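You operate a simulated robot arm through the tools that you are given. There is no shell and no other tool.

You run a simulated robot arm. Do the job below in one go: nothing can be reset, and whatever is moved stays where it is left.

JOB
Gauge tile 2's bead with the GO and NO GO blocks and sort it.
Fine: tile in the bead gauge, each block's notch over the bead; FLAT with the green block and HIGH with the red one goes in the pass tray, else the fail tray; blocks back in their tray.

The check looks at the end state, three seconds after you hand in, the way a careful person would. Anything else that was tipped, shoved, dropped, spilled or broken makes it a failure.

ROBOT AND FRAMES
A 6-joint arm with a four-finger gripper, fixed in place. Base frame: the origin is on the floor under the middle of its stand, x ahead of it, y to its left, z up; the work surface is at about z = 0.853. Readings come in m, rad, newtons and seconds.
With the tool pointing down near the work surface it reaches from about 0.3 to 0.7 m from the base axis. Its first joint turns from -2.897 to 2.897 rad. Payload 3.43 kg.
The TCP is the grasp point between the finger pads, 0.03 m short of the fingertips. In the tool frame z runs along the fingers and y along their closing line. The gripper opens to 0.12 m; its body begins 0.085 m behind the TCP.
Orientation is told as [roll, pitch, yaw] about the base's x, y, z axes, in that order, counted from this pose: with the fingers straight down and closing along the base's y, the tool's x points along the base's -x, its y along +y and its z along -z.

CONTROLS
- The arm moves only by the tool apply_moves. Its argument "rows" is a list of rows, each an object (a shift or turn left out is 0, a gripper value left out holds the last) with "gripper": the gripper command, from -1 (fully open) to 1 (shut), values between in proportion; "dp": the shift along the tool's x, y, z in units of 500 mm (1.0 is 500 mm), a list of three; "angular": the turn, a rotation vector about the tool's x, y, z in units of 45 degrees (1.0 is 45 degrees), a list of three. In form: [{"gripper": gripper, "dp": [x, y, z], "angular": [wx, wy, wz]}, ...]. A call has 1 to 20 rows; each row is the pose to reach, as a shift and turn from the pose commanded when the call began, along the tool's axes at that moment. A call with a number of a shift or a turn outside -1 to 1 is refused whole. Rows are played at 5 a second. More than 0.05 m and 0.15 rad between two rows, or a gripper value outside its range, and nothing of the call is played. Where a pose cannot be reached the arm comes as near as it can. A force on the tool above 70 N (or 10 N above the force at the start of the call, whichever is more), or a blocked arm, ends the call early, and 0.2 s more pass. Each finger travels about 0.04 m/s and halts on what it meets, pressing with about 29 N; the grip force reading is that of the motor and also rises with nothing between the fingers. The clock runs only during rows and for 0.2 s after the last one: add rows that repeat a pose to give the fingers time. The reply holds the time, the measured pose of the TCP, the force on the tool along the base axes, the opening and the grip force, in the units named above and with some noise, with the torque about the TCP (base axes, N m) and any sound that the robot's microphone picked up, and new pictures: "views" is both (left out), scene, wrist or none.
- Cameras (640 x 400 px; columns grow to the right, rows downward): "scene" is fixed at [0.4002, -0.6489, 1.4099]; the picture's right is [0.94, -0.33, 0.00], its down [-0.16, -0.46, -0.87] and it looks along [0.29, 0.83, -0.49] (base axes); focal length 322 px, centre (320, 200). "wrist" rides on the gripper at [0.071, -0.017, -0.12] in the tool frame; the picture's right is [0.23, 0.97, 0.00], its down [-0.81, 0.19, -0.55] and it looks along [-0.54, 0.13, 0.83] (tool axes); focal length 275 px, centre (320, 200). There is no depth. A picture from a camera that has moved, and an enlarged one, comes with that camera's place and axes in the base frame and with its lens.
- lift_body(by): moves the trunk up (or, below 0, down) by that many m; the arm rides with it, the base frame stays. It gives what a move gives, with no picture.
- inspect(camera, box): a new picture of the part [left, top, right, bottom] of that camera's present view, enlarged. It takes no simulated time.
- close_job(): hands the job in; it is judged then, once.

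Nothing tells you positions but the pictures and the camera data. Unless the task says otherwise, let go and move clear before handing in.

The tools are called after "Emit:" as a command line: name --argument value ..., lists and objects as JSON in quotes. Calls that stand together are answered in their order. apply_moves: Moves the arm, as the interface text tells. Its arguments: {"type":"object","properties":{"rows":{"type":"array","items":{"type":"object","properties":{"gripper":{"type":"number"},"dp":{"type":"array","items":{"type":"number"}},"angular":{"type":"array","items":{"type":"number"}}}}},"views":{"type":"string","enum":["both","scene","wrist","none"]}},"required":["rows"]} The other tools are called the same way: lift_body (by) moves the trunk up or down; inspect (camera, box) takes an enlarged picture of a part of a camera's view; close_job () hands the job in.

At the start:

```text
time: 0.0
eef_pos: [0.3721, 0.3162, 1.159]
ee_rot: [0.0, 0.0, -0.001]
contact_force: [-0.4, -0.9, -0.6]
moment: [0.01, 0.02, -0.02]
finger_gap: 0.1202
finger_force: 0.1
trunk travel left (down, up): [-0.15, 0.29]
```

scene: 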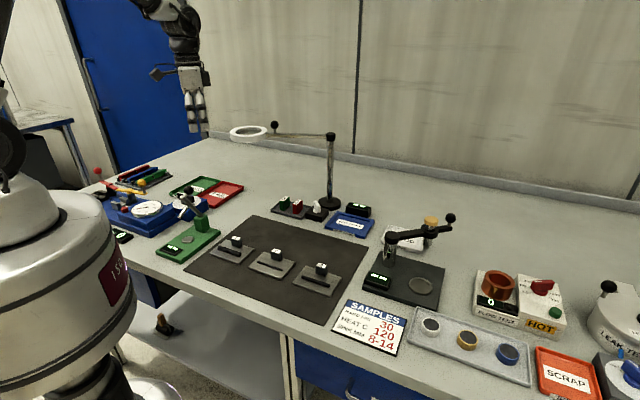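
wrist: 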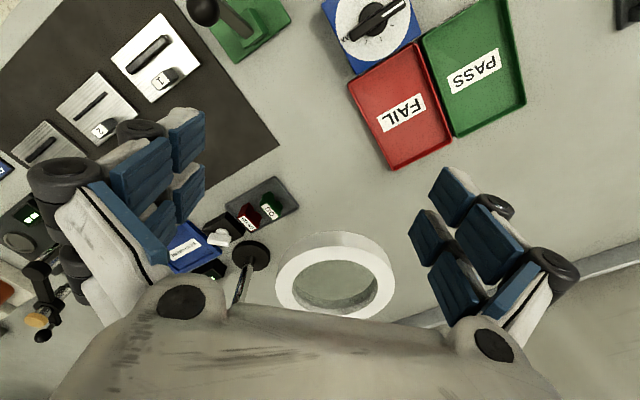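

I see a bench with three numbered tiles on a dark mat, a tray with green and red blocks, pass/fail trays, and various gauges. I'll look closer before moving anything.

Emit:
inspect --camera "scene" --box '[180, 210, 360, 322]'

Emit:
inspect --camera "scene" --box '[80, 150, 260, 262]'

Emit:
inspect --camera "scene" --box '[250, 170, 400, 264]'

Emit:
inspect --camera "wrist" --box '[0, 0, 320, 200]'

Emit:
inspect --camera "scene" --box '[330, 200, 480, 320]'

```text
3.56 times, centred on (270, 266) of scene
camera zoom: at [0.4002, -0.6489, 1.4099], right [0.94, -0.33, 0.0], down [-0.16, -0.46, -0.87], along [0.29, 0.83, -0.49], focal length 1146 px, centre (498, -35)
```

zoom: 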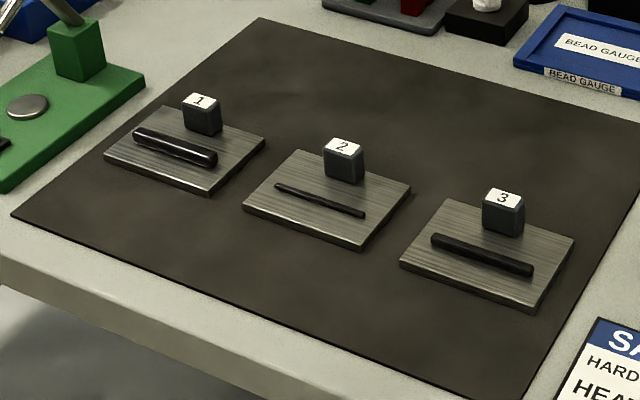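

```text
3.56 times, centred on (170, 206) of scene
camera zoom: at [0.4002, -0.6489, 1.4099], right [0.94, -0.33, 0.0], down [-0.16, -0.46, -0.87], along [0.29, 0.83, -0.49], focal length 1146 px, centre (853, 179)
```

zoom: 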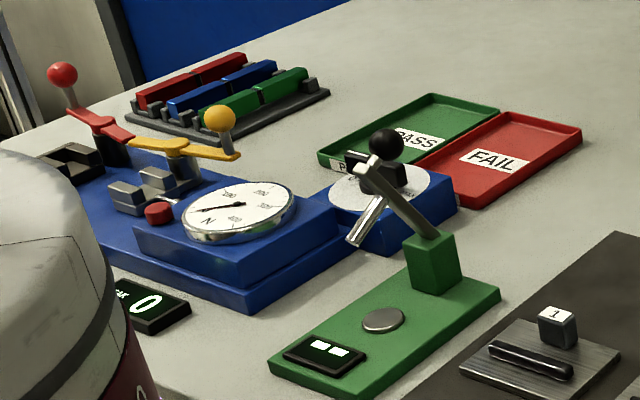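

```text
4.26 times, centred on (325, 217) of scene
camera zoom: at [0.4002, -0.6489, 1.4099], right [0.94, -0.33, 0.0], down [-0.16, -0.46, -0.87], along [0.29, 0.83, -0.49], focal length 1372 px, centre (299, 128)
```

zoom: 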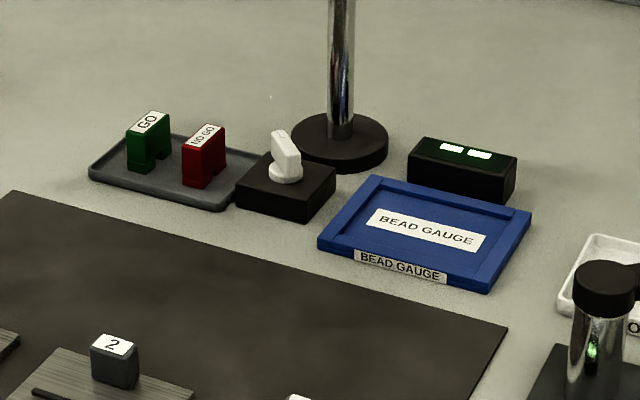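

```text
2.00 times, centred on (160, 100) of wrist
camera zoom: at [0.3011, 0.2995, 1.2798], right [-0.23, 0.97, 0.0], down [0.81, 0.19, 0.55], along [0.54, 0.13, -0.83], focal length 551 px, centre (640, 400)
```

zoom: 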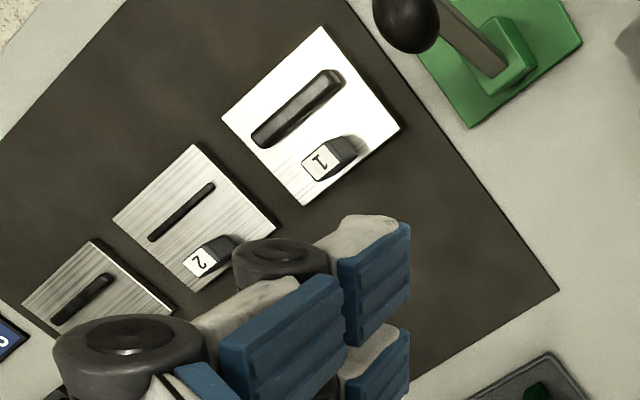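

```text
3.33 times, centred on (405, 260) of scene
camera zoom: at [0.4002, -0.6489, 1.4099], right [0.94, -0.33, 0.0], down [-0.16, -0.46, -0.87], along [0.29, 0.83, -0.49], focal length 1075 px, centre (37, 0)
```

zoom: 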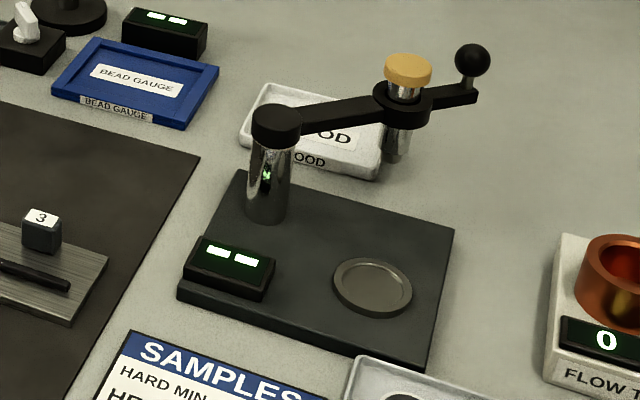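

The gauge is a shallow blue tray with raised rims; tile 2 carries a cube-shaped post and a thin bead. Zooming in on the blocks, gauge, display and trays.

Emit:
inspect --camera "scene" --box '[268, 190, 332, 230]'

Emit:
inspect --camera "scene" --box '[316, 196, 388, 241]'

Emit:
inspect --camera "scene" --box '[240, 240, 304, 280]'

Emit:
inspect --camera "scene" --box '[164, 170, 250, 224]'

Emit:
inspect --camera "wrist" --box '[160, 160, 320, 290]'

```text
10.00 times, centred on (300, 210) of scene
camera zoom: at [0.4002, -0.6489, 1.4099], right [0.94, -0.33, 0.0], down [-0.16, -0.46, -0.87], along [0.29, 0.83, -0.49], focal length 3224 px, centre (520, 100)
```

zoom: 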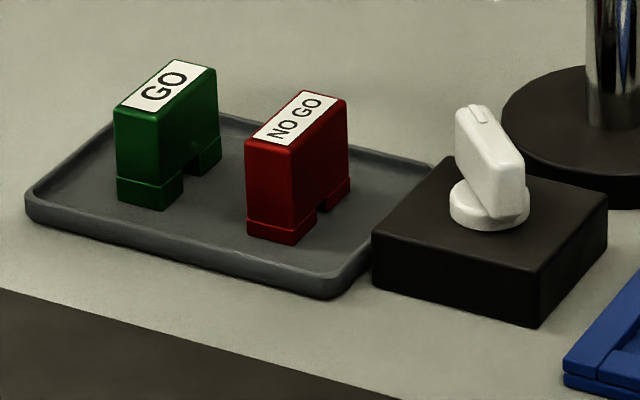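

```text
8.89 times, centred on (352, 218) of scene
camera zoom: at [0.4002, -0.6489, 1.4099], right [0.94, -0.33, 0.0], down [-0.16, -0.46, -0.87], along [0.29, 0.83, -0.49], focal length 2866 px, centre (36, 36)
```

zoom: 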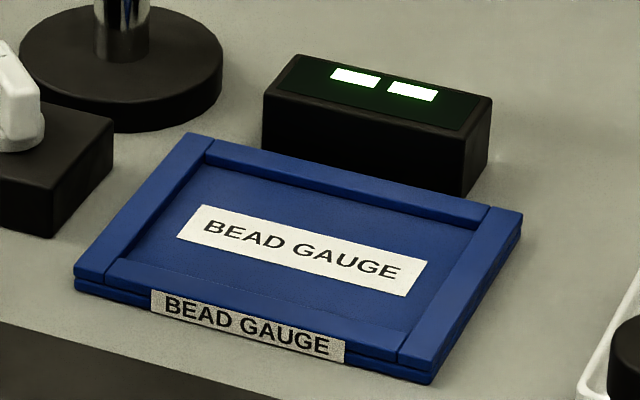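

```text
10.00 times, centred on (272, 260) of scene
camera zoom: at [0.4002, -0.6489, 1.4099], right [0.94, -0.33, 0.0], down [-0.16, -0.46, -0.87], along [0.29, 0.83, -0.49], focal length 3224 px, centre (800, -400)
```

zoom: 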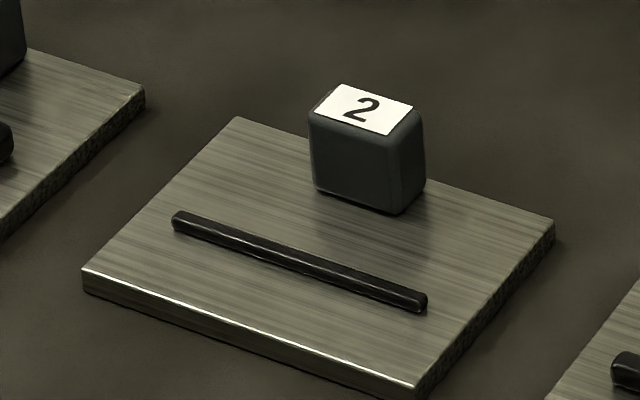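

```text
7.41 times, centred on (207, 197) of scene
camera zoom: at [0.4002, -0.6489, 1.4099], right [0.94, -0.33, 0.0], down [-0.16, -0.46, -0.87], along [0.29, 0.83, -0.49], focal length 2388 px, centre (1157, 222)
```

zoom: 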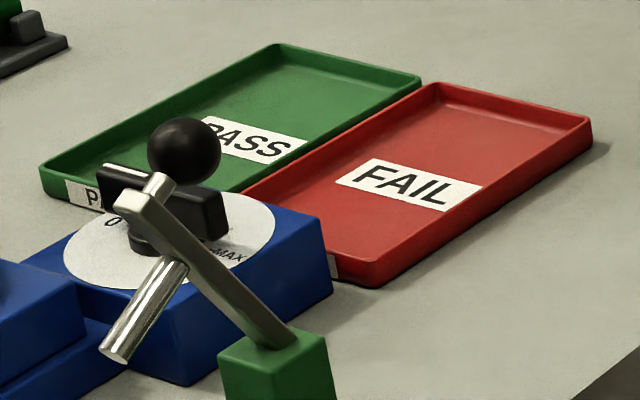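

```text
3.08 times, centred on (240, 225) of wrist
camera zoom: at [0.3011, 0.2995, 1.2798], right [-0.23, 0.97, 0.0], down [0.81, 0.19, 0.55], along [0.54, 0.13, -0.83], focal length 847 px, centre (566, 123)
```

zoom: 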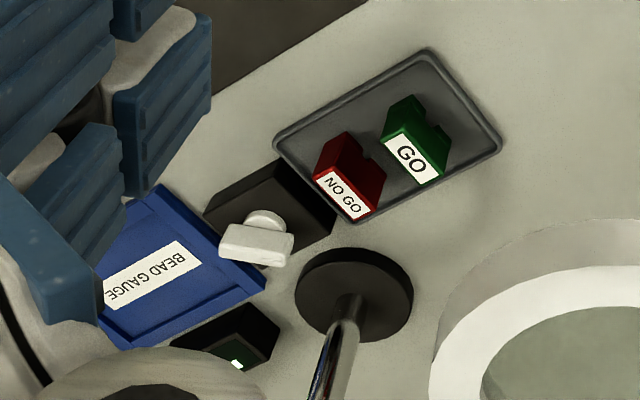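

Emit:
inspect --camera "wrist" --box '[390, 150, 600, 370]'

Emit:
inspect --camera "wrist" --box '[20, 90, 230, 320]'

Emit:
inspect --camera "scene" --box '[140, 0, 260, 150]'

Emit:
inspect --camera "scene" --box '[220, 110, 360, 220]'

```text
1.82 times, centred on (495, 260) of wrist
camera zoom: at [0.3011, 0.2995, 1.2798], right [-0.23, 0.97, 0.0], down [0.81, 0.19, 0.55], along [0.54, 0.13, -0.83], focal length 500 px, centre (2, 91)
```

zoom: 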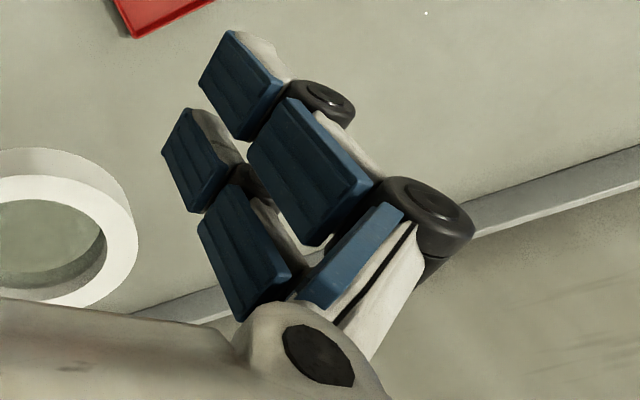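

```text
1.74 times, centred on (125, 205) of wrist
camera zoom: at [0.3011, 0.2995, 1.2798], right [-0.23, 0.97, 0.0], down [0.81, 0.19, 0.55], along [0.54, 0.13, -0.83], focal length 479 px, centre (659, 191)
```

zoom: 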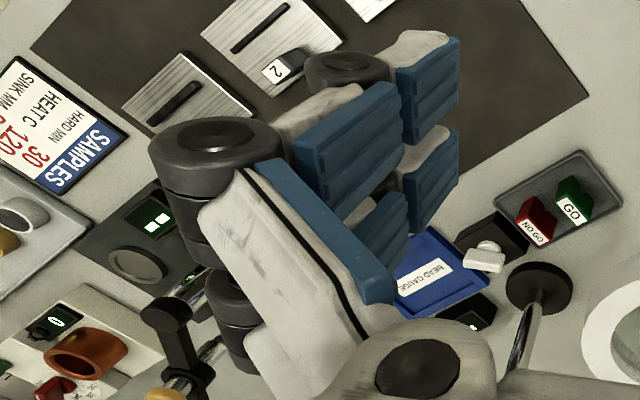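

```text
2.67 times, centred on (200, 75) of scene
camera zoom: at [0.4002, -0.6489, 1.4099], right [0.94, -0.33, 0.0], down [-0.16, -0.46, -0.87], along [0.29, 0.83, -0.49], focal length 860 px, centre (640, 533)
```

zoom: 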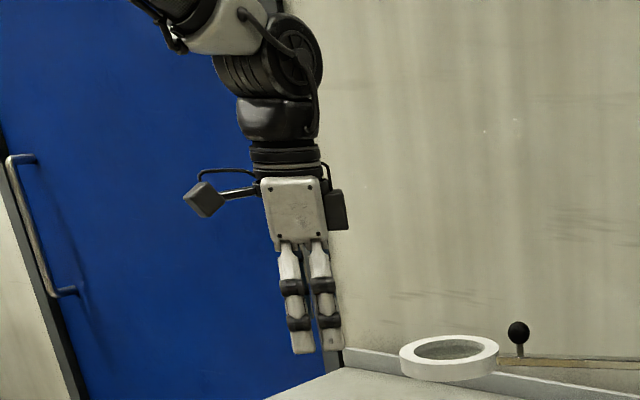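

```text
3.64 times, centred on (290, 165) of scene
camera zoom: at [0.4002, -0.6489, 1.4099], right [0.94, -0.33, 0.0], down [-0.16, -0.46, -0.87], along [0.29, 0.83, -0.49], focal length 1172 px, centre (429, 327)
```

zoom: 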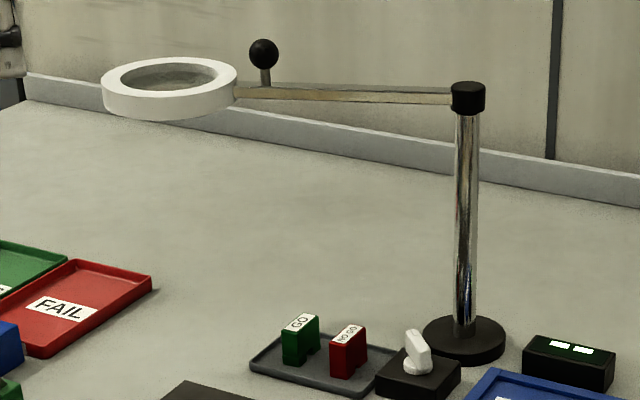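

I take tile 2 to be near (0.50, 0.00), the gauge near (0.76, 0.11), GO and NO GO at about (0.60, 0.27) and (0.63, 0.23), and the fail and pass trays near (0.39, 0.45) and (0.32, 0.53). Everything sits at about 45°. First I'll move over the mat at a safe height with a 45° yaw to get a better look.

Emit:
apply_moves --rows '[{"gripper": -1, "dp": [-0.0056, -0.0732, 0], "angular": [0, 0, -0.1]}, {"dp": [-0.0112, -0.1464, 0], "angular": [0, 0, -0.2]}, {"dp": [-0.0168, -0.2196, 0], "angular": [0, 0, -0.3]}, {"dp": [-0.0224, -0.2928, 0], "angular": [0, 0, -0.4]}, {"dp": [-0.028, -0.366, 0], "angular": [0, 0, -0.5]}, {"dp": [-0.0336, -0.4392, 0], "angular": [0, 0, -0.6]}, {"dp": [-0.0392, -0.5124, 0], "angular": [0, 0, -0.7]}, {"dp": [-0.0448, -0.5856, 0], "angular": [0, 0, -0.8]}, {"dp": [-0.0504, -0.6588, 0], "angular": [0, 0, -0.9]}, {"dp": [-0.056, -0.732, 0], "angular": [0, 0, -1.0]}, {"dp": [-0.056, -0.732, 0], "angular": [0, 0, -1.0]}]' --views "both"

```text
time: 2.4
eef_pos: [0.4014, -0.0508, 1.1572]
ee_rot: [0.0, 0.0, 0.788]
contact_force: [0.0, -0.2, -0.4]
moment: [-0.03, -0.01, 0.01]
finger_gap: 0.12
finger_force: 0.1
trunk travel left (down, up): [-0.15, 0.29]
camera wrist: at [0.3617, -0.1126, 1.2784], right [-0.85, 0.52, 0.0], down [0.44, 0.71, 0.55], along [0.29, 0.47, -0.83], focal length 275 px, centre (320, 200)
```

scene: 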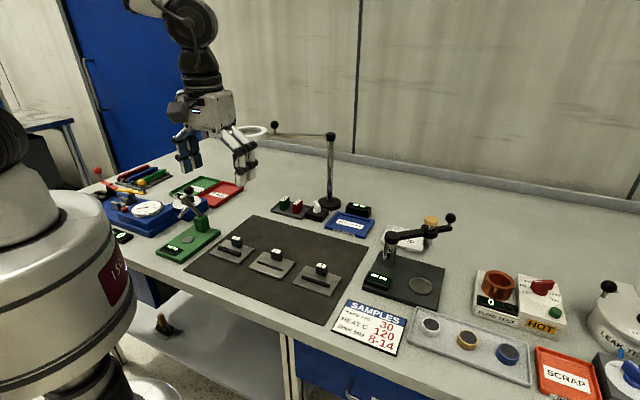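
wrist: 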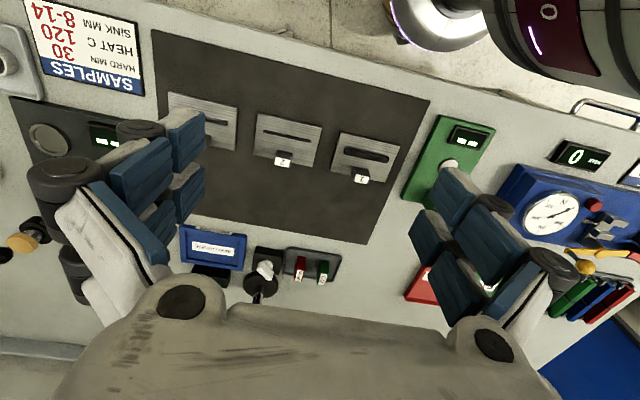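

Emit:
inspect --camera "wrist" --box '[230, 90, 350, 190]'

Emit:
inspect --camera "wrist" --box '[160, 210, 360, 310]'

```text
4.00 times, centred on (290, 140) of wrist
camera zoom: at [0.3617, -0.1126, 1.2784], right [-0.85, 0.52, 0.0], down [0.44, 0.71, 0.55], along [0.29, 0.47, -0.83], focal length 1101 px, centre (440, 440)
```

zoom: 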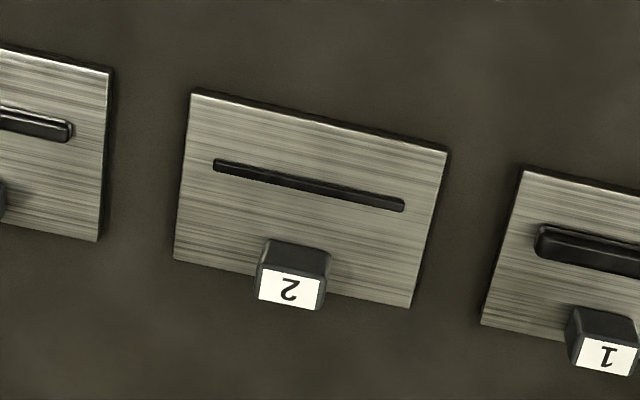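

```text
3.20 times, centred on (260, 260) of wrist
camera zoom: at [0.3617, -0.1126, 1.2784], right [-0.85, 0.52, 0.0], down [0.44, 0.71, 0.55], along [0.29, 0.47, -0.83], focal length 881 px, centre (512, 8)
```

zoom: 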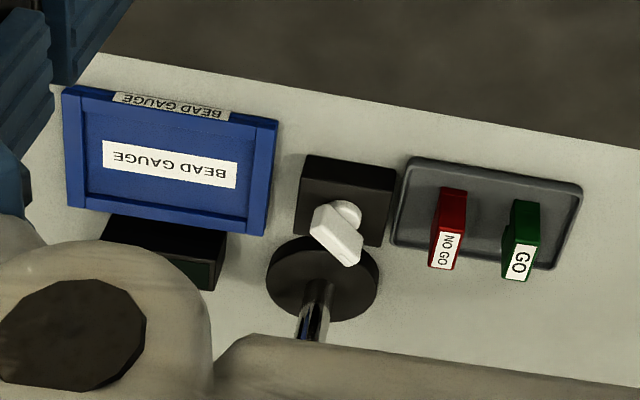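

Tile 2's centre comes out near (0.494, 0.000) and the gauge's near (0.755, 0.111), which is past the nominal reach. I'll test how far the arm can go there, empty and high up.

Emit:
apply_moves --rows '[{"dp": [-0.0692, -0.0267, 0.0114]}, {"dp": [-0.1384, -0.0534, 0.0228]}, {"dp": [-0.2076, -0.0801, 0.0342]}, {"dp": [-0.2768, -0.1068, 0.0456]}, {"dp": [-0.346, -0.1335, 0.057]}, {"dp": [-0.4152, -0.1602, 0.0684]}, {"dp": [-0.4844, -0.1869, 0.0798]}, {"dp": [-0.5536, -0.2136, 0.0912]}, {"dp": [-0.6228, -0.2403, 0.1026]}, {"dp": [-0.692, -0.267, 0.114]}, {"dp": [-0.692, -0.267, 0.114]}]' --views "both"

```text
time: 4.8
eef_pos: [0.6986, 0.0933, 1.0956]
ee_rot: [0.001, -0.001, 0.786]
contact_force: [0.2, -0.4, 0.7]
moment: [0.01, -0.01, 0.0]
finger_gap: 0.12
finger_force: 0.1
out of reach, approached as far as the arm can: row 9, 10, 11
trunk travel left (down, up): [-0.15, 0.29]
camera wrist: at [0.6592, 0.0315, 1.2164], right [-0.85, 0.53, 0.0], down [0.44, 0.71, 0.55], along [0.29, 0.47, -0.83], focal length 275 px, centre (320, 200)
```

scene: 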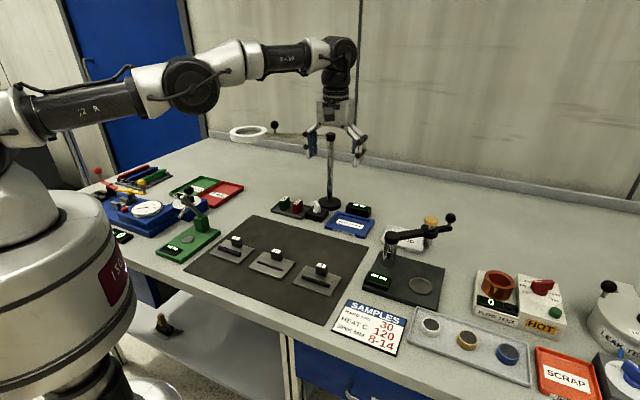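
wrist: 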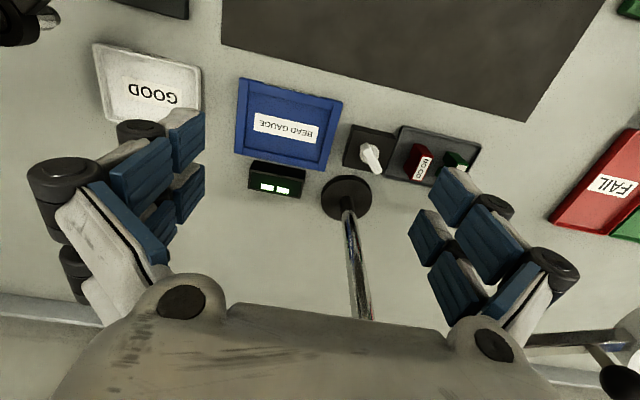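

The straight-down tool stops at about 0.705 m radius, short of the gauge. Leaning the tool back toward the robot about its closing axis keeps the pads square to the parts and extends the reach, so I'll back off a little and test that tilt.

Emit:
apply_moves --rows '[{"dp": [0.08, 0, 0]}, {"dp": [0.16, 0, 0]}, {"dp": [0.2, 0, 0]}, {"dp": [0.2, 0, 0], "angular": [0, -0.15, 0]}, {"dp": [0.2, 0, 0], "angular": [0, -0.3, 0]}, {"dp": [0.2, 0, 0], "angular": [0, -0.45, 0]}, {"dp": [0.2, 0, 0], "angular": [0, -0.45, 0]}]' --views "none"

```text
time: 6.4
eef_pos: [0.6275, 0.0244, 1.0961]
ee_rot: [0.0, -0.354, 0.785]
contact_force: [0.3, 0.4, 0.5]
moment: [0.0, 0.0, -0.01]
finger_gap: 0.1201
finger_force: 0.0
trunk travel left (down, up): [-0.15, 0.29]
```

Emit:
apply_moves --rows '[{"gripper": 0, "dp": [-0.0257, -0.0058, 0.03]}, {"dp": [-0.077, -0.0173, 0.09]}, {"dp": [-0.1287, -0.0289, 0.1498]}, {"dp": [-0.1802, -0.0405, 0.2097]}, {"dp": [-0.2317, -0.052, 0.2696]}, {"dp": [-0.2574, -0.0578, 0.2996]}, {"dp": [-0.2574, -0.0578, 0.2996]}]' --views "both"

```text
time: 8.0
eef_pos: [0.7692, 0.124, 1.0016]
ee_rot: [0.0, -0.353, 0.786]
contact_force: [0.2, -0.2, -0.8]
moment: [0.02, 0.02, -0.01]
finger_gap: 0.0599
finger_force: 0.1
trunk travel left (down, up): [-0.15, 0.29]
camera wrist: at [0.7024, 0.036, 1.0909], right [-0.84, 0.54, -0.08], down [0.27, 0.54, 0.8], along [0.47, 0.65, -0.6], focal length 275 px, centre (320, 200)
```

scene: 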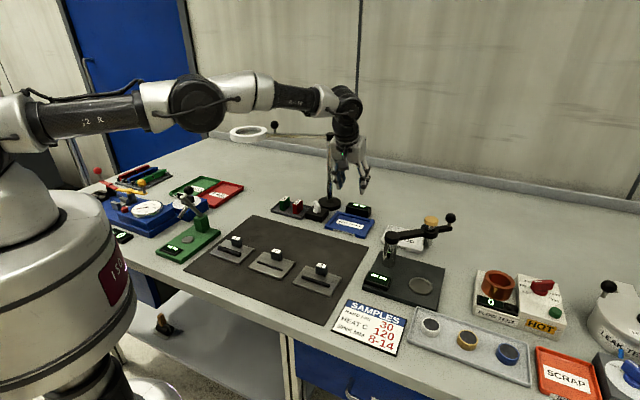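
wrist: 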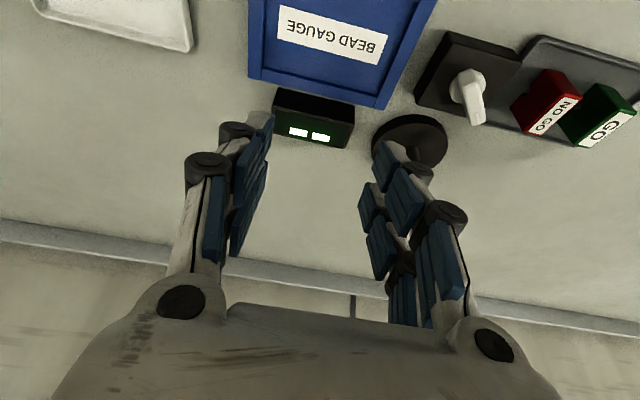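

A 20° tilt reaches above the gauge. I'll check that the reach holds lower down, staying well above the rim.

Emit:
apply_moves --rows '[{"dp": [0.0185, 0, 0.05]}, {"dp": [0.037, 0, 0.1]}, {"dp": [0.0554, 0, 0.1501]}, {"dp": [0.0554, 0, 0.1501]}]' --views "both"

```text
time: 9.0
eef_pos: [0.7661, 0.1241, 0.9214]
ee_rot: [-0.001, -0.355, 0.784]
contact_force: [-1.7, 0.2, 1.4]
moment: [-0.01, 0.0, 0.02]
finger_gap: 0.06
finger_force: 0.0
trunk travel left (down, up): [-0.15, 0.29]
camera wrist: at [0.7006, 0.0355, 1.0103], right [-0.84, 0.54, -0.08], down [0.27, 0.54, 0.8], along [0.47, 0.65, -0.6], focal length 275 px, centre (320, 200)
```

scene: 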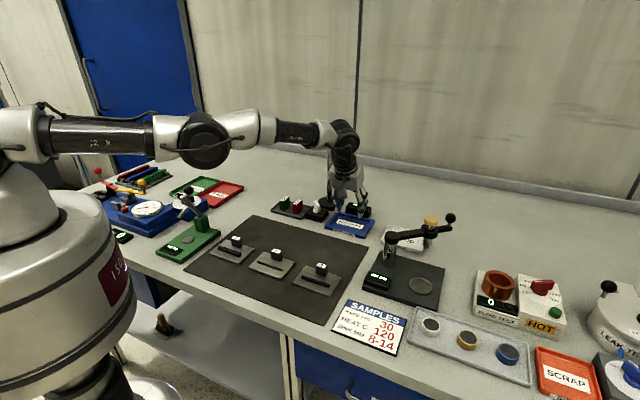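
wrist: 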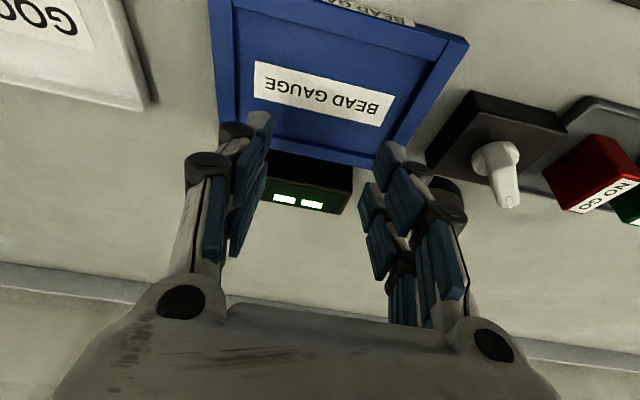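

Emit:
inspect --camera "scene" --box '[290, 110, 400, 240]'

Emit:
inspect --camera "wrist" --box '[150, 60, 530, 330]'

```text
3.08 times, centred on (345, 175) of scene
camera zoom: at [0.4002, -0.6489, 1.4099], right [0.94, -0.33, 0.0], down [-0.16, -0.46, -0.87], along [0.29, 0.83, -0.49], focal length 992 px, centre (243, 277)
```

zoom: 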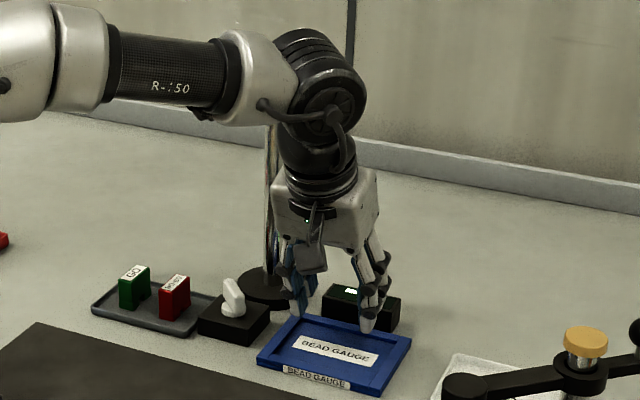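

```text
1.48 times, centred on (340, 195) of wrist
camera zoom: at [0.7006, 0.0355, 1.0103], right [-0.84, 0.54, -0.08], down [0.27, 0.54, 0.8], along [0.47, 0.65, -0.6], focal length 408 px, centre (290, 207)
```

zoom: 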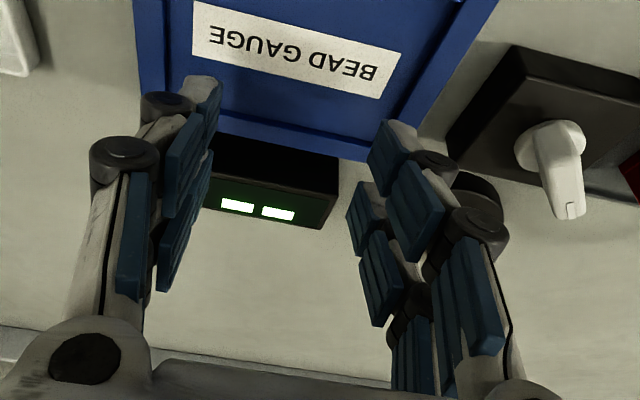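

Emit:
apply_moves --rows '[{"dp": [0, 0, 0]}, {"dp": [0, 0, 0]}]' --views "none"

```text
time: 9.6
eef_pos: [0.7665, 0.1242, 0.9213]
ee_rot: [0.0, -0.354, 0.787]
contact_force: [-0.1, -0.2, -0.3]
moment: [0.0, 0.0, -0.01]
finger_gap: 0.0601
finger_force: 0.0
trunk travel left (down, up): [-0.15, 0.29]
```

Emit:
inspect --camera "wrist" --box '[200, 0, 480, 175]'

```text
2.29 times, centred on (340, 88) of wrist
camera zoom: at [0.7007, 0.0355, 1.0104], right [-0.84, 0.54, -0.08], down [0.27, 0.54, 0.8], along [0.47, 0.65, -0.6], focal length 629 px, centre (274, 457)
```

zoom: 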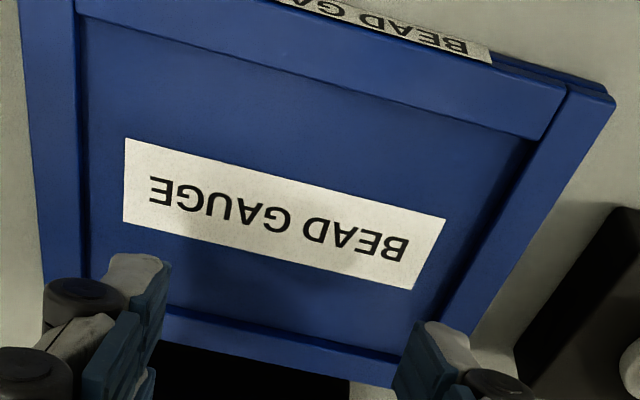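

Reach at low height is fine, and the gauge pocket centre measures about (0.763, 0.112). I'll narrow the fingers and test a little further outward, which the tile's post may need.

Emit:
apply_moves --rows '[{"gripper": 0.5, "dp": [0, 0, 0]}, {"dp": [0, 0, 0]}, {"dp": [-0.028, 0, 0.0104]}, {"dp": [-0.0563, 0, 0.0208]}, {"dp": [-0.0563, 0, 0.0208]}, {"dp": [-0.0563, 0, 0.0208]}]' --views "wrist"

```text
time: 11.0
eef_pos: [0.7646, 0.1427, 0.925]
ee_rot: [-0.002, -0.352, 0.787]
contact_force: [0.0, -0.3, 0.1]
moment: [-0.03, 0.01, 0.02]
finger_gap: 0.0301
finger_force: 0.0
out of reach, approached as far as the arm can: row 3, 4, 5, 6
trunk travel left (down, up): [-0.15, 0.29]
camera wrist: at [0.6991, 0.0548, 1.0144], right [-0.84, 0.54, -0.08], down [0.27, 0.54, 0.8], along [0.47, 0.65, -0.6], focal length 275 px, centre (320, 200)
```

wrist: 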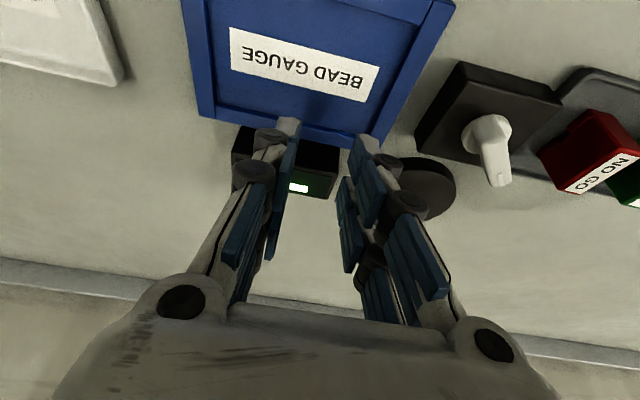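

At 20° the limit is about 0.777 m radius; the tile's post will need slightly more. I'll rise and lean to about 29°, then test the outward reach again.

Emit:
apply_moves --rows '[{"dp": [0, 0, -0.05]}, {"dp": [0, 0, -0.1]}, {"dp": [0, 0, -0.15]}, {"dp": [0, 0, -0.15], "angular": [0, -0.1, 0]}, {"dp": [0, 0, -0.15], "angular": [0, -0.2, 0]}, {"dp": [0, 0, -0.15], "angular": [0, -0.2, 0]}]' --views "none"

```text
time: 12.4
eef_pos: [0.795, 0.1278, 0.9924]
ee_rot: [0.002, -0.51, 0.785]
contact_force: [-0.6, -0.3, -0.6]
moment: [0.01, 0.01, 0.01]
finger_gap: 0.0302
finger_force: 0.1
out of reach, approached as far as the arm can: row 1, 2, 3, 4, 5, 6
trunk travel left (down, up): [-0.15, 0.29]
```

Emit:
apply_moves --rows '[{"dp": [0, 0, 0]}, {"dp": [0, 0, 0]}]' --views "both"

```text
time: 13.0
eef_pos: [0.7943, 0.1284, 0.992]
ee_rot: [0.001, -0.51, 0.785]
contact_force: [-0.4, -0.6, -0.1]
moment: [0.03, 0.02, 0.01]
finger_gap: 0.03
finger_force: 0.1
trunk travel left (down, up): [-0.15, 0.29]
camera wrist: at [0.7201, 0.0301, 1.0624], right [-0.83, 0.55, -0.11], down [0.18, 0.45, 0.88], along [0.53, 0.71, -0.47], focal length 275 px, centre (320, 200)
```

scene: 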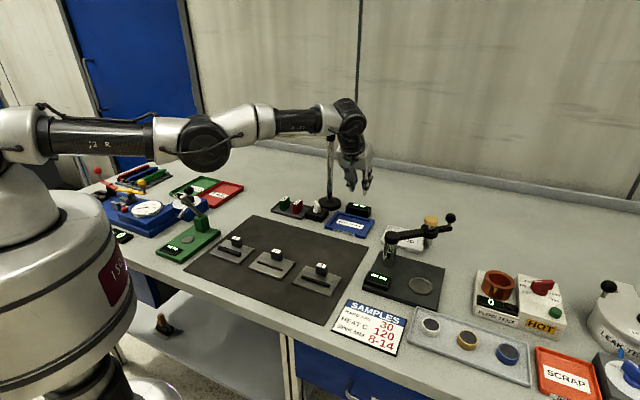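
wrist: 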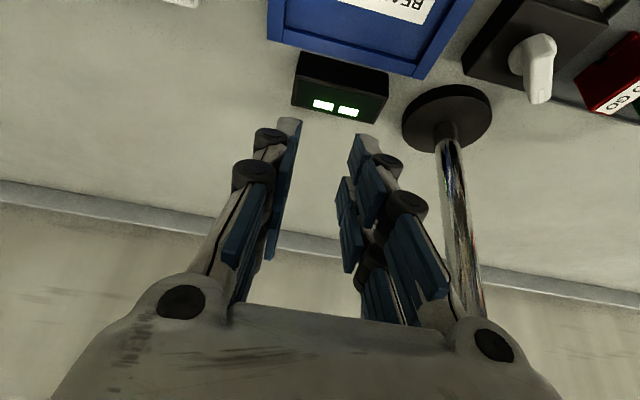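

Emit:
inspect --camera "wrist" --box '[260, 20, 420, 130]'

```text
3.64 times, centred on (340, 75) of wrist
camera zoom: at [0.7201, 0.0301, 1.0624], right [-0.83, 0.55, -0.11], down [0.18, 0.45, 0.88], along [0.53, 0.71, -0.47], focal length 1001 px, centre (247, 654)
```

zoom: 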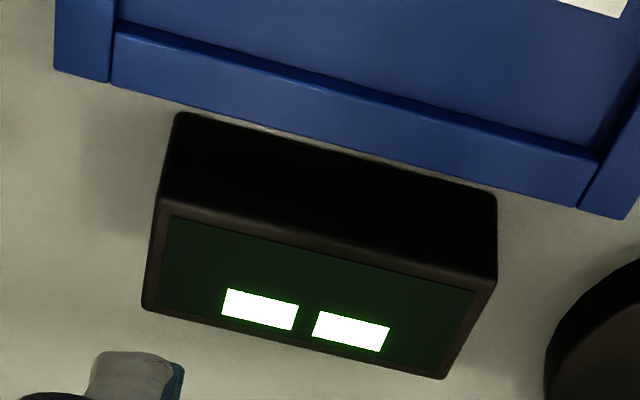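

The 29° lean reaches about 0.80 m, which is enough. Next I'll go to a hover over tile 2, lining the tool axis up on its post with a 26° lean for a close look.

Emit:
apply_moves --rows '[{"gripper": 0.2, "dp": [0.0704, 0.0309, -0.0388], "angular": [0, 0.0716, 0]}, {"dp": [0.1408, 0.0617, -0.0777], "angular": [0, 0.0716, 0]}, {"dp": [0.2112, 0.0926, -0.1165], "angular": [0, 0.0716, 0]}, {"dp": [0.2816, 0.1234, -0.1553], "angular": [0, 0.0716, 0]}, {"dp": [0.352, 0.1543, -0.1941], "angular": [0, 0.0716, 0]}, {"dp": [0.4224, 0.1851, -0.233], "angular": [0, 0.0716, 0]}, {"dp": [0.4928, 0.216, -0.2718], "angular": [0, 0.0716, 0]}, {"dp": [0.5632, 0.2468, -0.3106], "angular": [0, 0.0716, 0]}, {"dp": [0.5632, 0.2468, -0.3106], "angular": [0, 0.0716, 0]}, {"dp": [0.5632, 0.2468, -0.3106], "angular": [0, 0.0716, 0]}]' --views "both"

```text
time: 15.2
eef_pos: [0.4822, -0.0113, 0.9889]
ee_rot: [0.0, -0.453, 0.786]
contact_force: [-1.2, 0.3, 0.1]
moment: [-0.02, 0.02, 0.0]
finger_gap: 0.0481
finger_force: 0.0
out of reach, approached as far as the arm can: row 1
trunk travel left (down, up): [-0.15, 0.29]
camera wrist: at [0.4102, -0.1057, 1.0671], right [-0.83, 0.54, -0.1], down [0.21, 0.48, 0.85], along [0.51, 0.69, -0.51], focal length 275 px, centre (320, 200)
```

scene: 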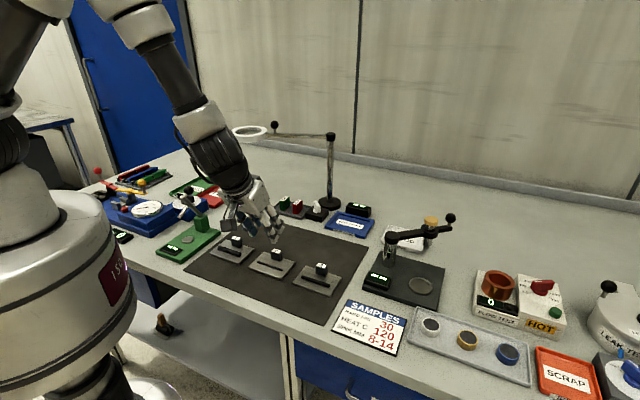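
wrist: 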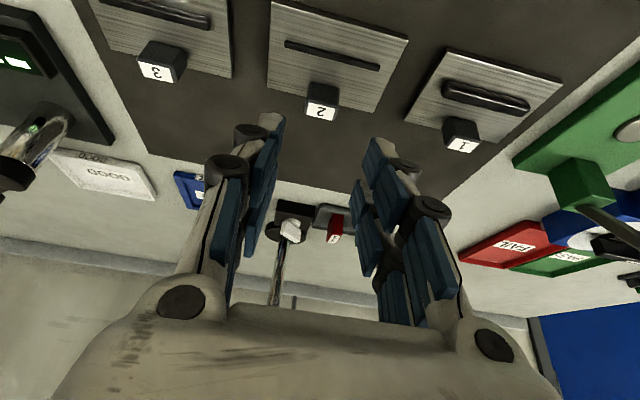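

Emit:
inspect --camera "wrist" --box '[240, 0, 420, 125]'

Emit:
inspect --camera "wrist" --box '[230, 60, 420, 200]'

```text
3.20 times, centred on (330, 62) of wrist
camera zoom: at [0.4102, -0.1057, 1.0671], right [-0.83, 0.54, -0.1], down [0.21, 0.48, 0.85], along [0.51, 0.69, -0.51], focal length 881 px, centre (288, 640)
```

zoom: 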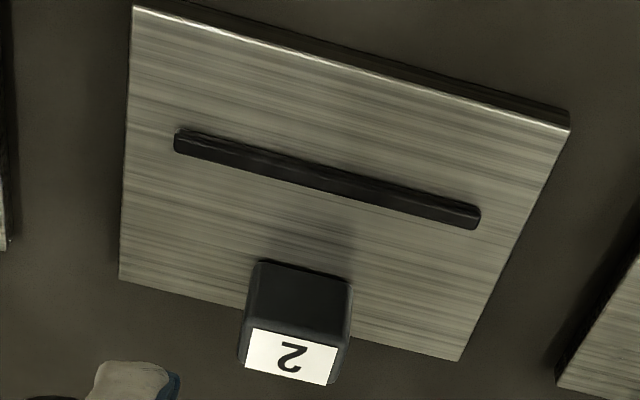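

```text
2.86 times, centred on (325, 130) of wrist
camera zoom: at [0.4102, -0.1057, 1.0671], right [-0.83, 0.54, -0.1], down [0.21, 0.48, 0.85], along [0.51, 0.69, -0.51], focal length 786 px, centre (306, 400)
```

zoom: 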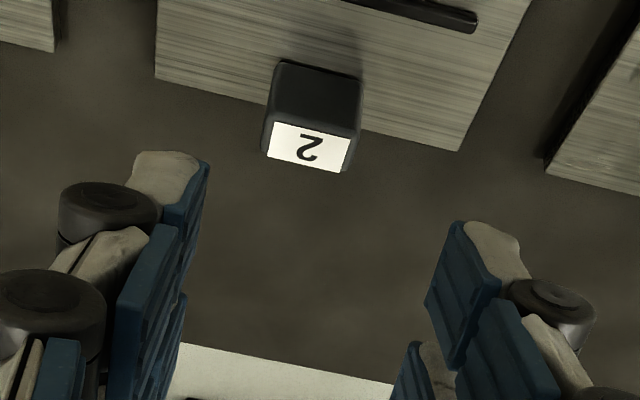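

Tile 2's centre is (0.494, 0.000) and its post is at about (0.512, 0.0185), roughly 15 × 25 mm. I'll approach part way along the tool axis and check alignment.

Emit:
apply_moves --rows '[{"dp": [-0.0002, -0.0013, 0.05]}, {"dp": [-0.0004, -0.002, 0.1]}, {"dp": [-0.0006, -0.0026, 0.13]}, {"dp": [-0.0006, -0.0026, 0.13]}]' --views "wrist"

Emit:
inspect --camera "wrist" --box '[220, 80, 420, 240]'

Emit:
inspect --camera "scene" --box '[210, 180, 330, 290]'

```text
time: 16.2
eef_pos: [0.5008, 0.007, 0.9306]
ee_rot: [0.0, -0.454, 0.785]
contact_force: [-0.6, -0.6, 0.4]
moment: [0.02, -0.02, 0.01]
finger_gap: 0.0481
finger_force: 0.2
trunk travel left (down, up): [-0.15, 0.29]
camera wrist: at [0.4304, -0.0872, 1.0091], right [-0.83, 0.54, -0.1], down [0.21, 0.48, 0.85], along [0.51, 0.69, -0.51], focal length 275 px, centre (320, 200)
```

wrist: 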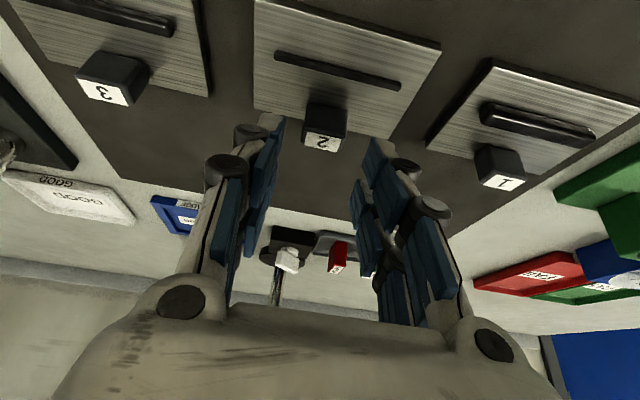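

```text
2.50 times, centred on (320, 160) of wrist
camera zoom: at [0.4304, -0.0872, 1.0091], right [-0.83, 0.54, -0.1], down [0.21, 0.48, 0.85], along [0.51, 0.69, -0.51], focal length 688 px, centre (320, 300)
```

zoom: 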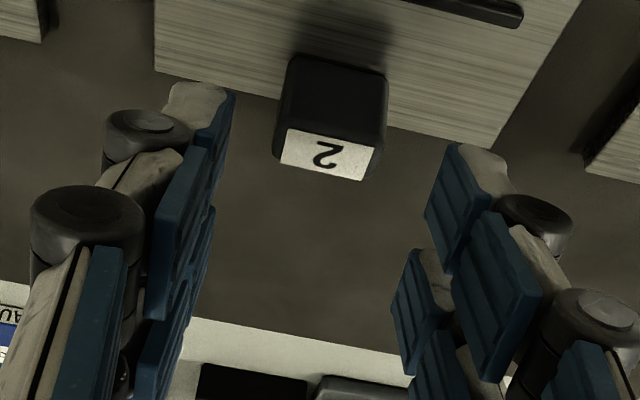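

```text
3.64 times, centred on (270, 235) of scene
camera zoom: at [0.4002, -0.6489, 1.4099], right [0.94, -0.33, 0.0], down [-0.16, -0.46, -0.87], along [0.29, 0.83, -0.49], focal length 1172 px, centre (502, 73)
```

zoom: 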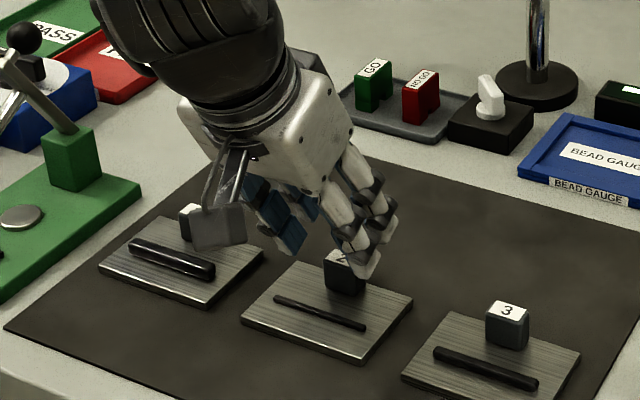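

Alignment looks right. Now the final approach, then I close on the post.

Emit:
apply_moves --rows '[{"dp": [-0.001, 0.0007, 0.03]}, {"dp": [-0.002, 0.0014, 0.055]}, {"dp": [-0.0024, 0.0014, 0.0692]}, {"dp": [-0.0024, 0.0014, 0.0692]}]' --views "wrist"

Emit:
inspect --camera "wrist" --box '[220, 80, 420, 240]'

Emit:
inspect --camera "scene" --box '[230, 220, 310, 290]'

```text
time: 17.2
eef_pos: [0.5126, 0.0175, 0.9004]
ee_rot: [0.0, -0.454, 0.785]
contact_force: [-0.2, -0.2, -0.1]
moment: [-0.02, 0.01, 0.0]
finger_gap: 0.048
finger_force: 0.0
trunk travel left (down, up): [-0.15, 0.29]
camera wrist: at [0.4403, -0.0765, 0.9787], right [-0.83, 0.54, -0.1], down [0.21, 0.48, 0.85], along [0.51, 0.69, -0.51], focal length 275 px, centre (320, 200)
```

wrist: 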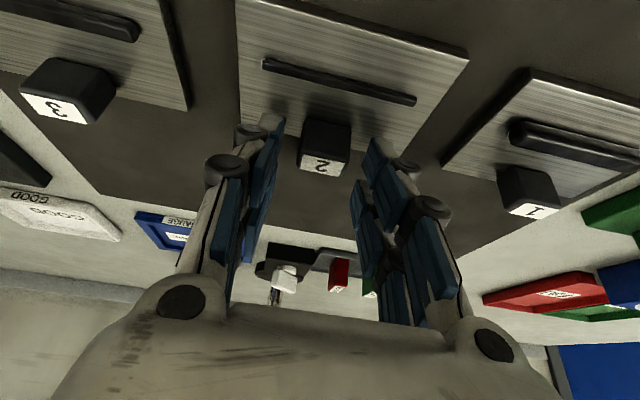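

```text
2.50 times, centred on (320, 160) of wrist
camera zoom: at [0.4403, -0.0765, 0.9787], right [-0.83, 0.54, -0.1], down [0.21, 0.48, 0.85], along [0.51, 0.69, -0.51], focal length 688 px, centre (320, 300)
```

zoom: 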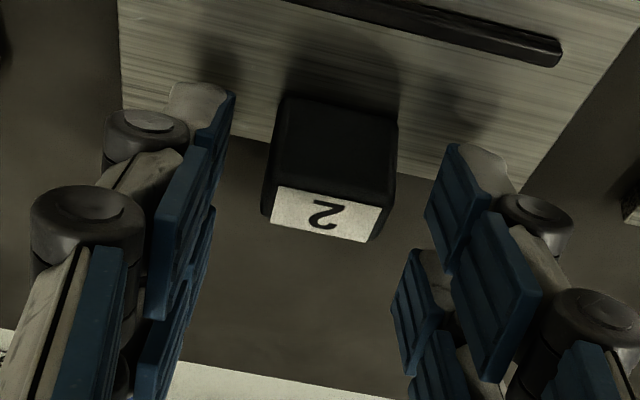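

```text
5.71 times, centred on (270, 255) of scene
camera zoom: at [0.4002, -0.6489, 1.4099], right [0.94, -0.33, 0.0], down [-0.16, -0.46, -0.87], along [0.29, 0.83, -0.49], focal length 1842 px, centre (606, -114)
```

zoom: 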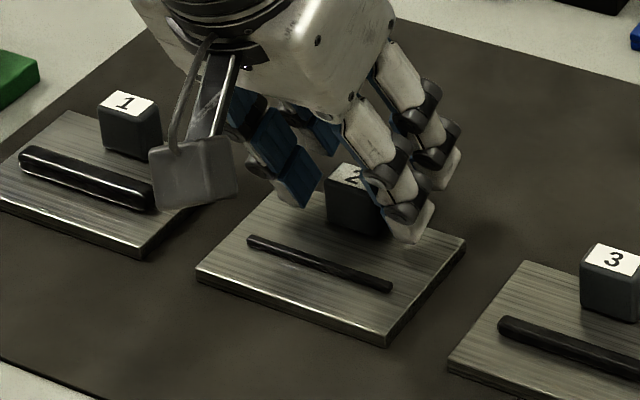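

Emit:
apply_moves --rows '[{"gripper": 1, "dp": [0, 0, 0]}, {"dp": [0, 0, 0]}, {"dp": [0, 0, 0]}, {"dp": [0, 0, 0]}, {"dp": [0, 0, 0]}]' --views "wrist"

Emit:
inspect --camera "wrist" --box '[220, 80, 420, 240]'

Emit:
inspect --camera "scene" --box '[230, 220, 310, 290]'

```text
time: 18.4
eef_pos: [0.5112, 0.0182, 0.9011]
ee_rot: [0.0, -0.453, 0.787]
contact_force: [0.9, -1.3, 0.7]
moment: [-0.04, -0.06, 0.06]
finger_gap: 0.0275
finger_force: 28.8
trunk travel left (down, up): [-0.15, 0.29]
camera wrist: at [0.4403, -0.0767, 0.9788], right [-0.83, 0.54, -0.1], down [0.21, 0.48, 0.85], along [0.51, 0.69, -0.51], focal length 275 px, centre (320, 200)
```

wrist: 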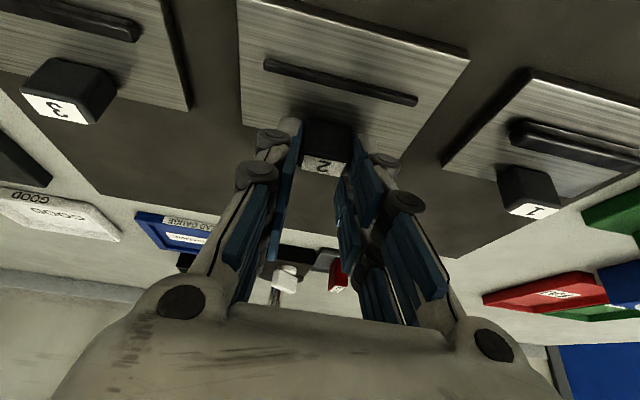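

```text
2.50 times, centred on (320, 160) of wrist
camera zoom: at [0.4403, -0.0767, 0.9788], right [-0.83, 0.54, -0.1], down [0.21, 0.48, 0.85], along [0.51, 0.69, -0.51], focal length 688 px, centre (320, 300)
```

zoom: 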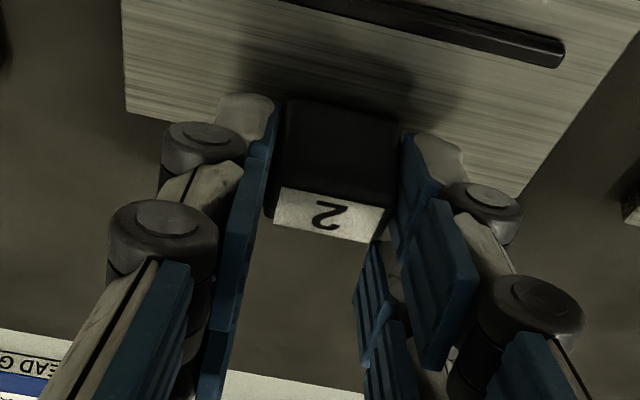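

```text
5.71 times, centred on (270, 255) of scene
camera zoom: at [0.4002, -0.6489, 1.4099], right [0.94, -0.33, 0.0], down [-0.16, -0.46, -0.87], along [0.29, 0.83, -0.49], focal length 1842 px, centre (606, -114)
```

zoom: 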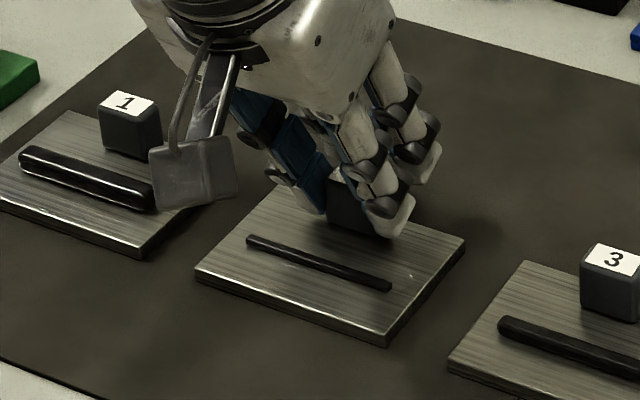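

The post is held at a 27.5 mm gap. I'll lift a little and check that the tile stays level.

Emit:
apply_moves --rows '[{"dp": [-0.0044, 0, -0.009]}, {"dp": [-0.0132, 0, -0.027]}, {"dp": [-0.0263, 0, -0.0539]}, {"dp": [-0.0263, 0, -0.0539]}, {"dp": [-0.0263, 0, -0.0539]}]' --views "both"

Emit:
inspect --camera "scene" --box '[220, 200, 320, 290]'

Emit:
inspect --camera "wrist" --box '[220, 0, 480, 180]'

```text
time: 19.6
eef_pos: [0.5113, 0.0167, 0.9319]
ee_rot: [-0.001, -0.455, 0.785]
contact_force: [0.0, -0.1, -0.1]
moment: [-0.01, -0.01, 0.05]
finger_gap: 0.0
finger_force: 29.4
trunk travel left (down, up): [-0.15, 0.29]
camera wrist: at [0.4397, -0.0773, 1.0085], right [-0.83, 0.54, -0.1], down [0.21, 0.48, 0.85], along [0.51, 0.69, -0.51], focal length 275 px, centre (320, 200)
```

scene: 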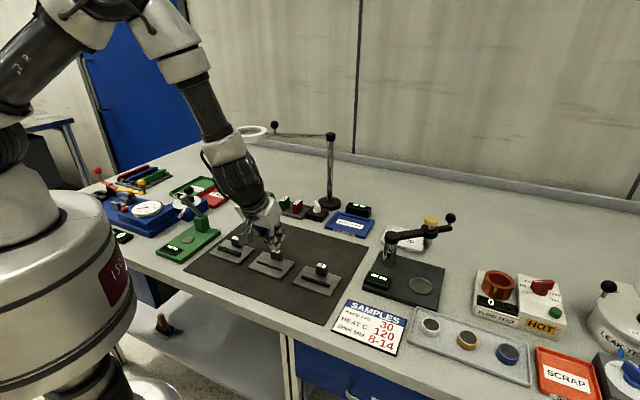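
wrist: 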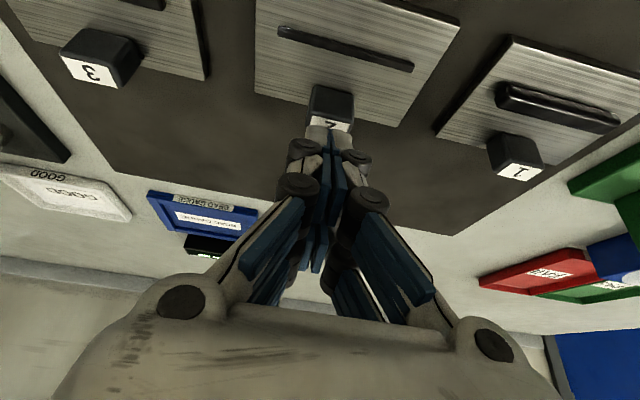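

```text
4.44 times, centred on (270, 245) of scene
camera zoom: at [0.4002, -0.6489, 1.4099], right [0.94, -0.33, 0.0], down [-0.16, -0.46, -0.87], along [0.29, 0.83, -0.49], focal length 1433 px, centre (542, 0)
```

zoom: 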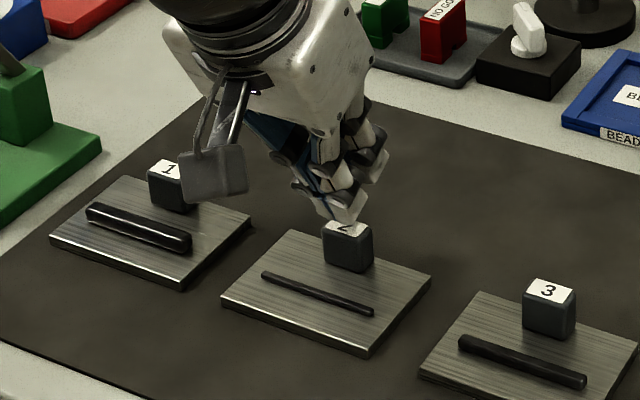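

```text
2.22 times, centred on (350, 90) of wrist
camera zoom: at [0.4397, -0.0773, 1.0085], right [-0.83, 0.54, -0.1], down [0.21, 0.48, 0.85], along [0.51, 0.69, -0.51], focal length 612 px, centre (253, 444)
```

zoom: 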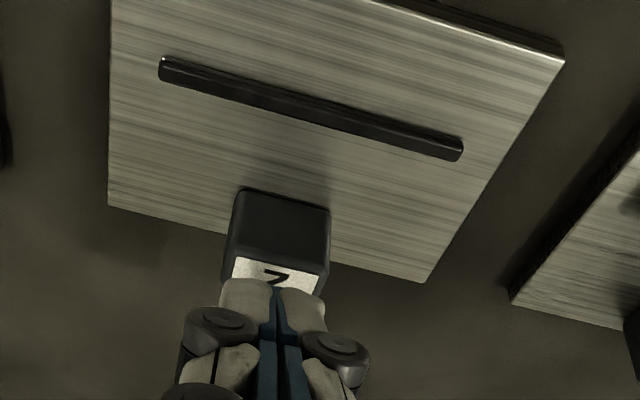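

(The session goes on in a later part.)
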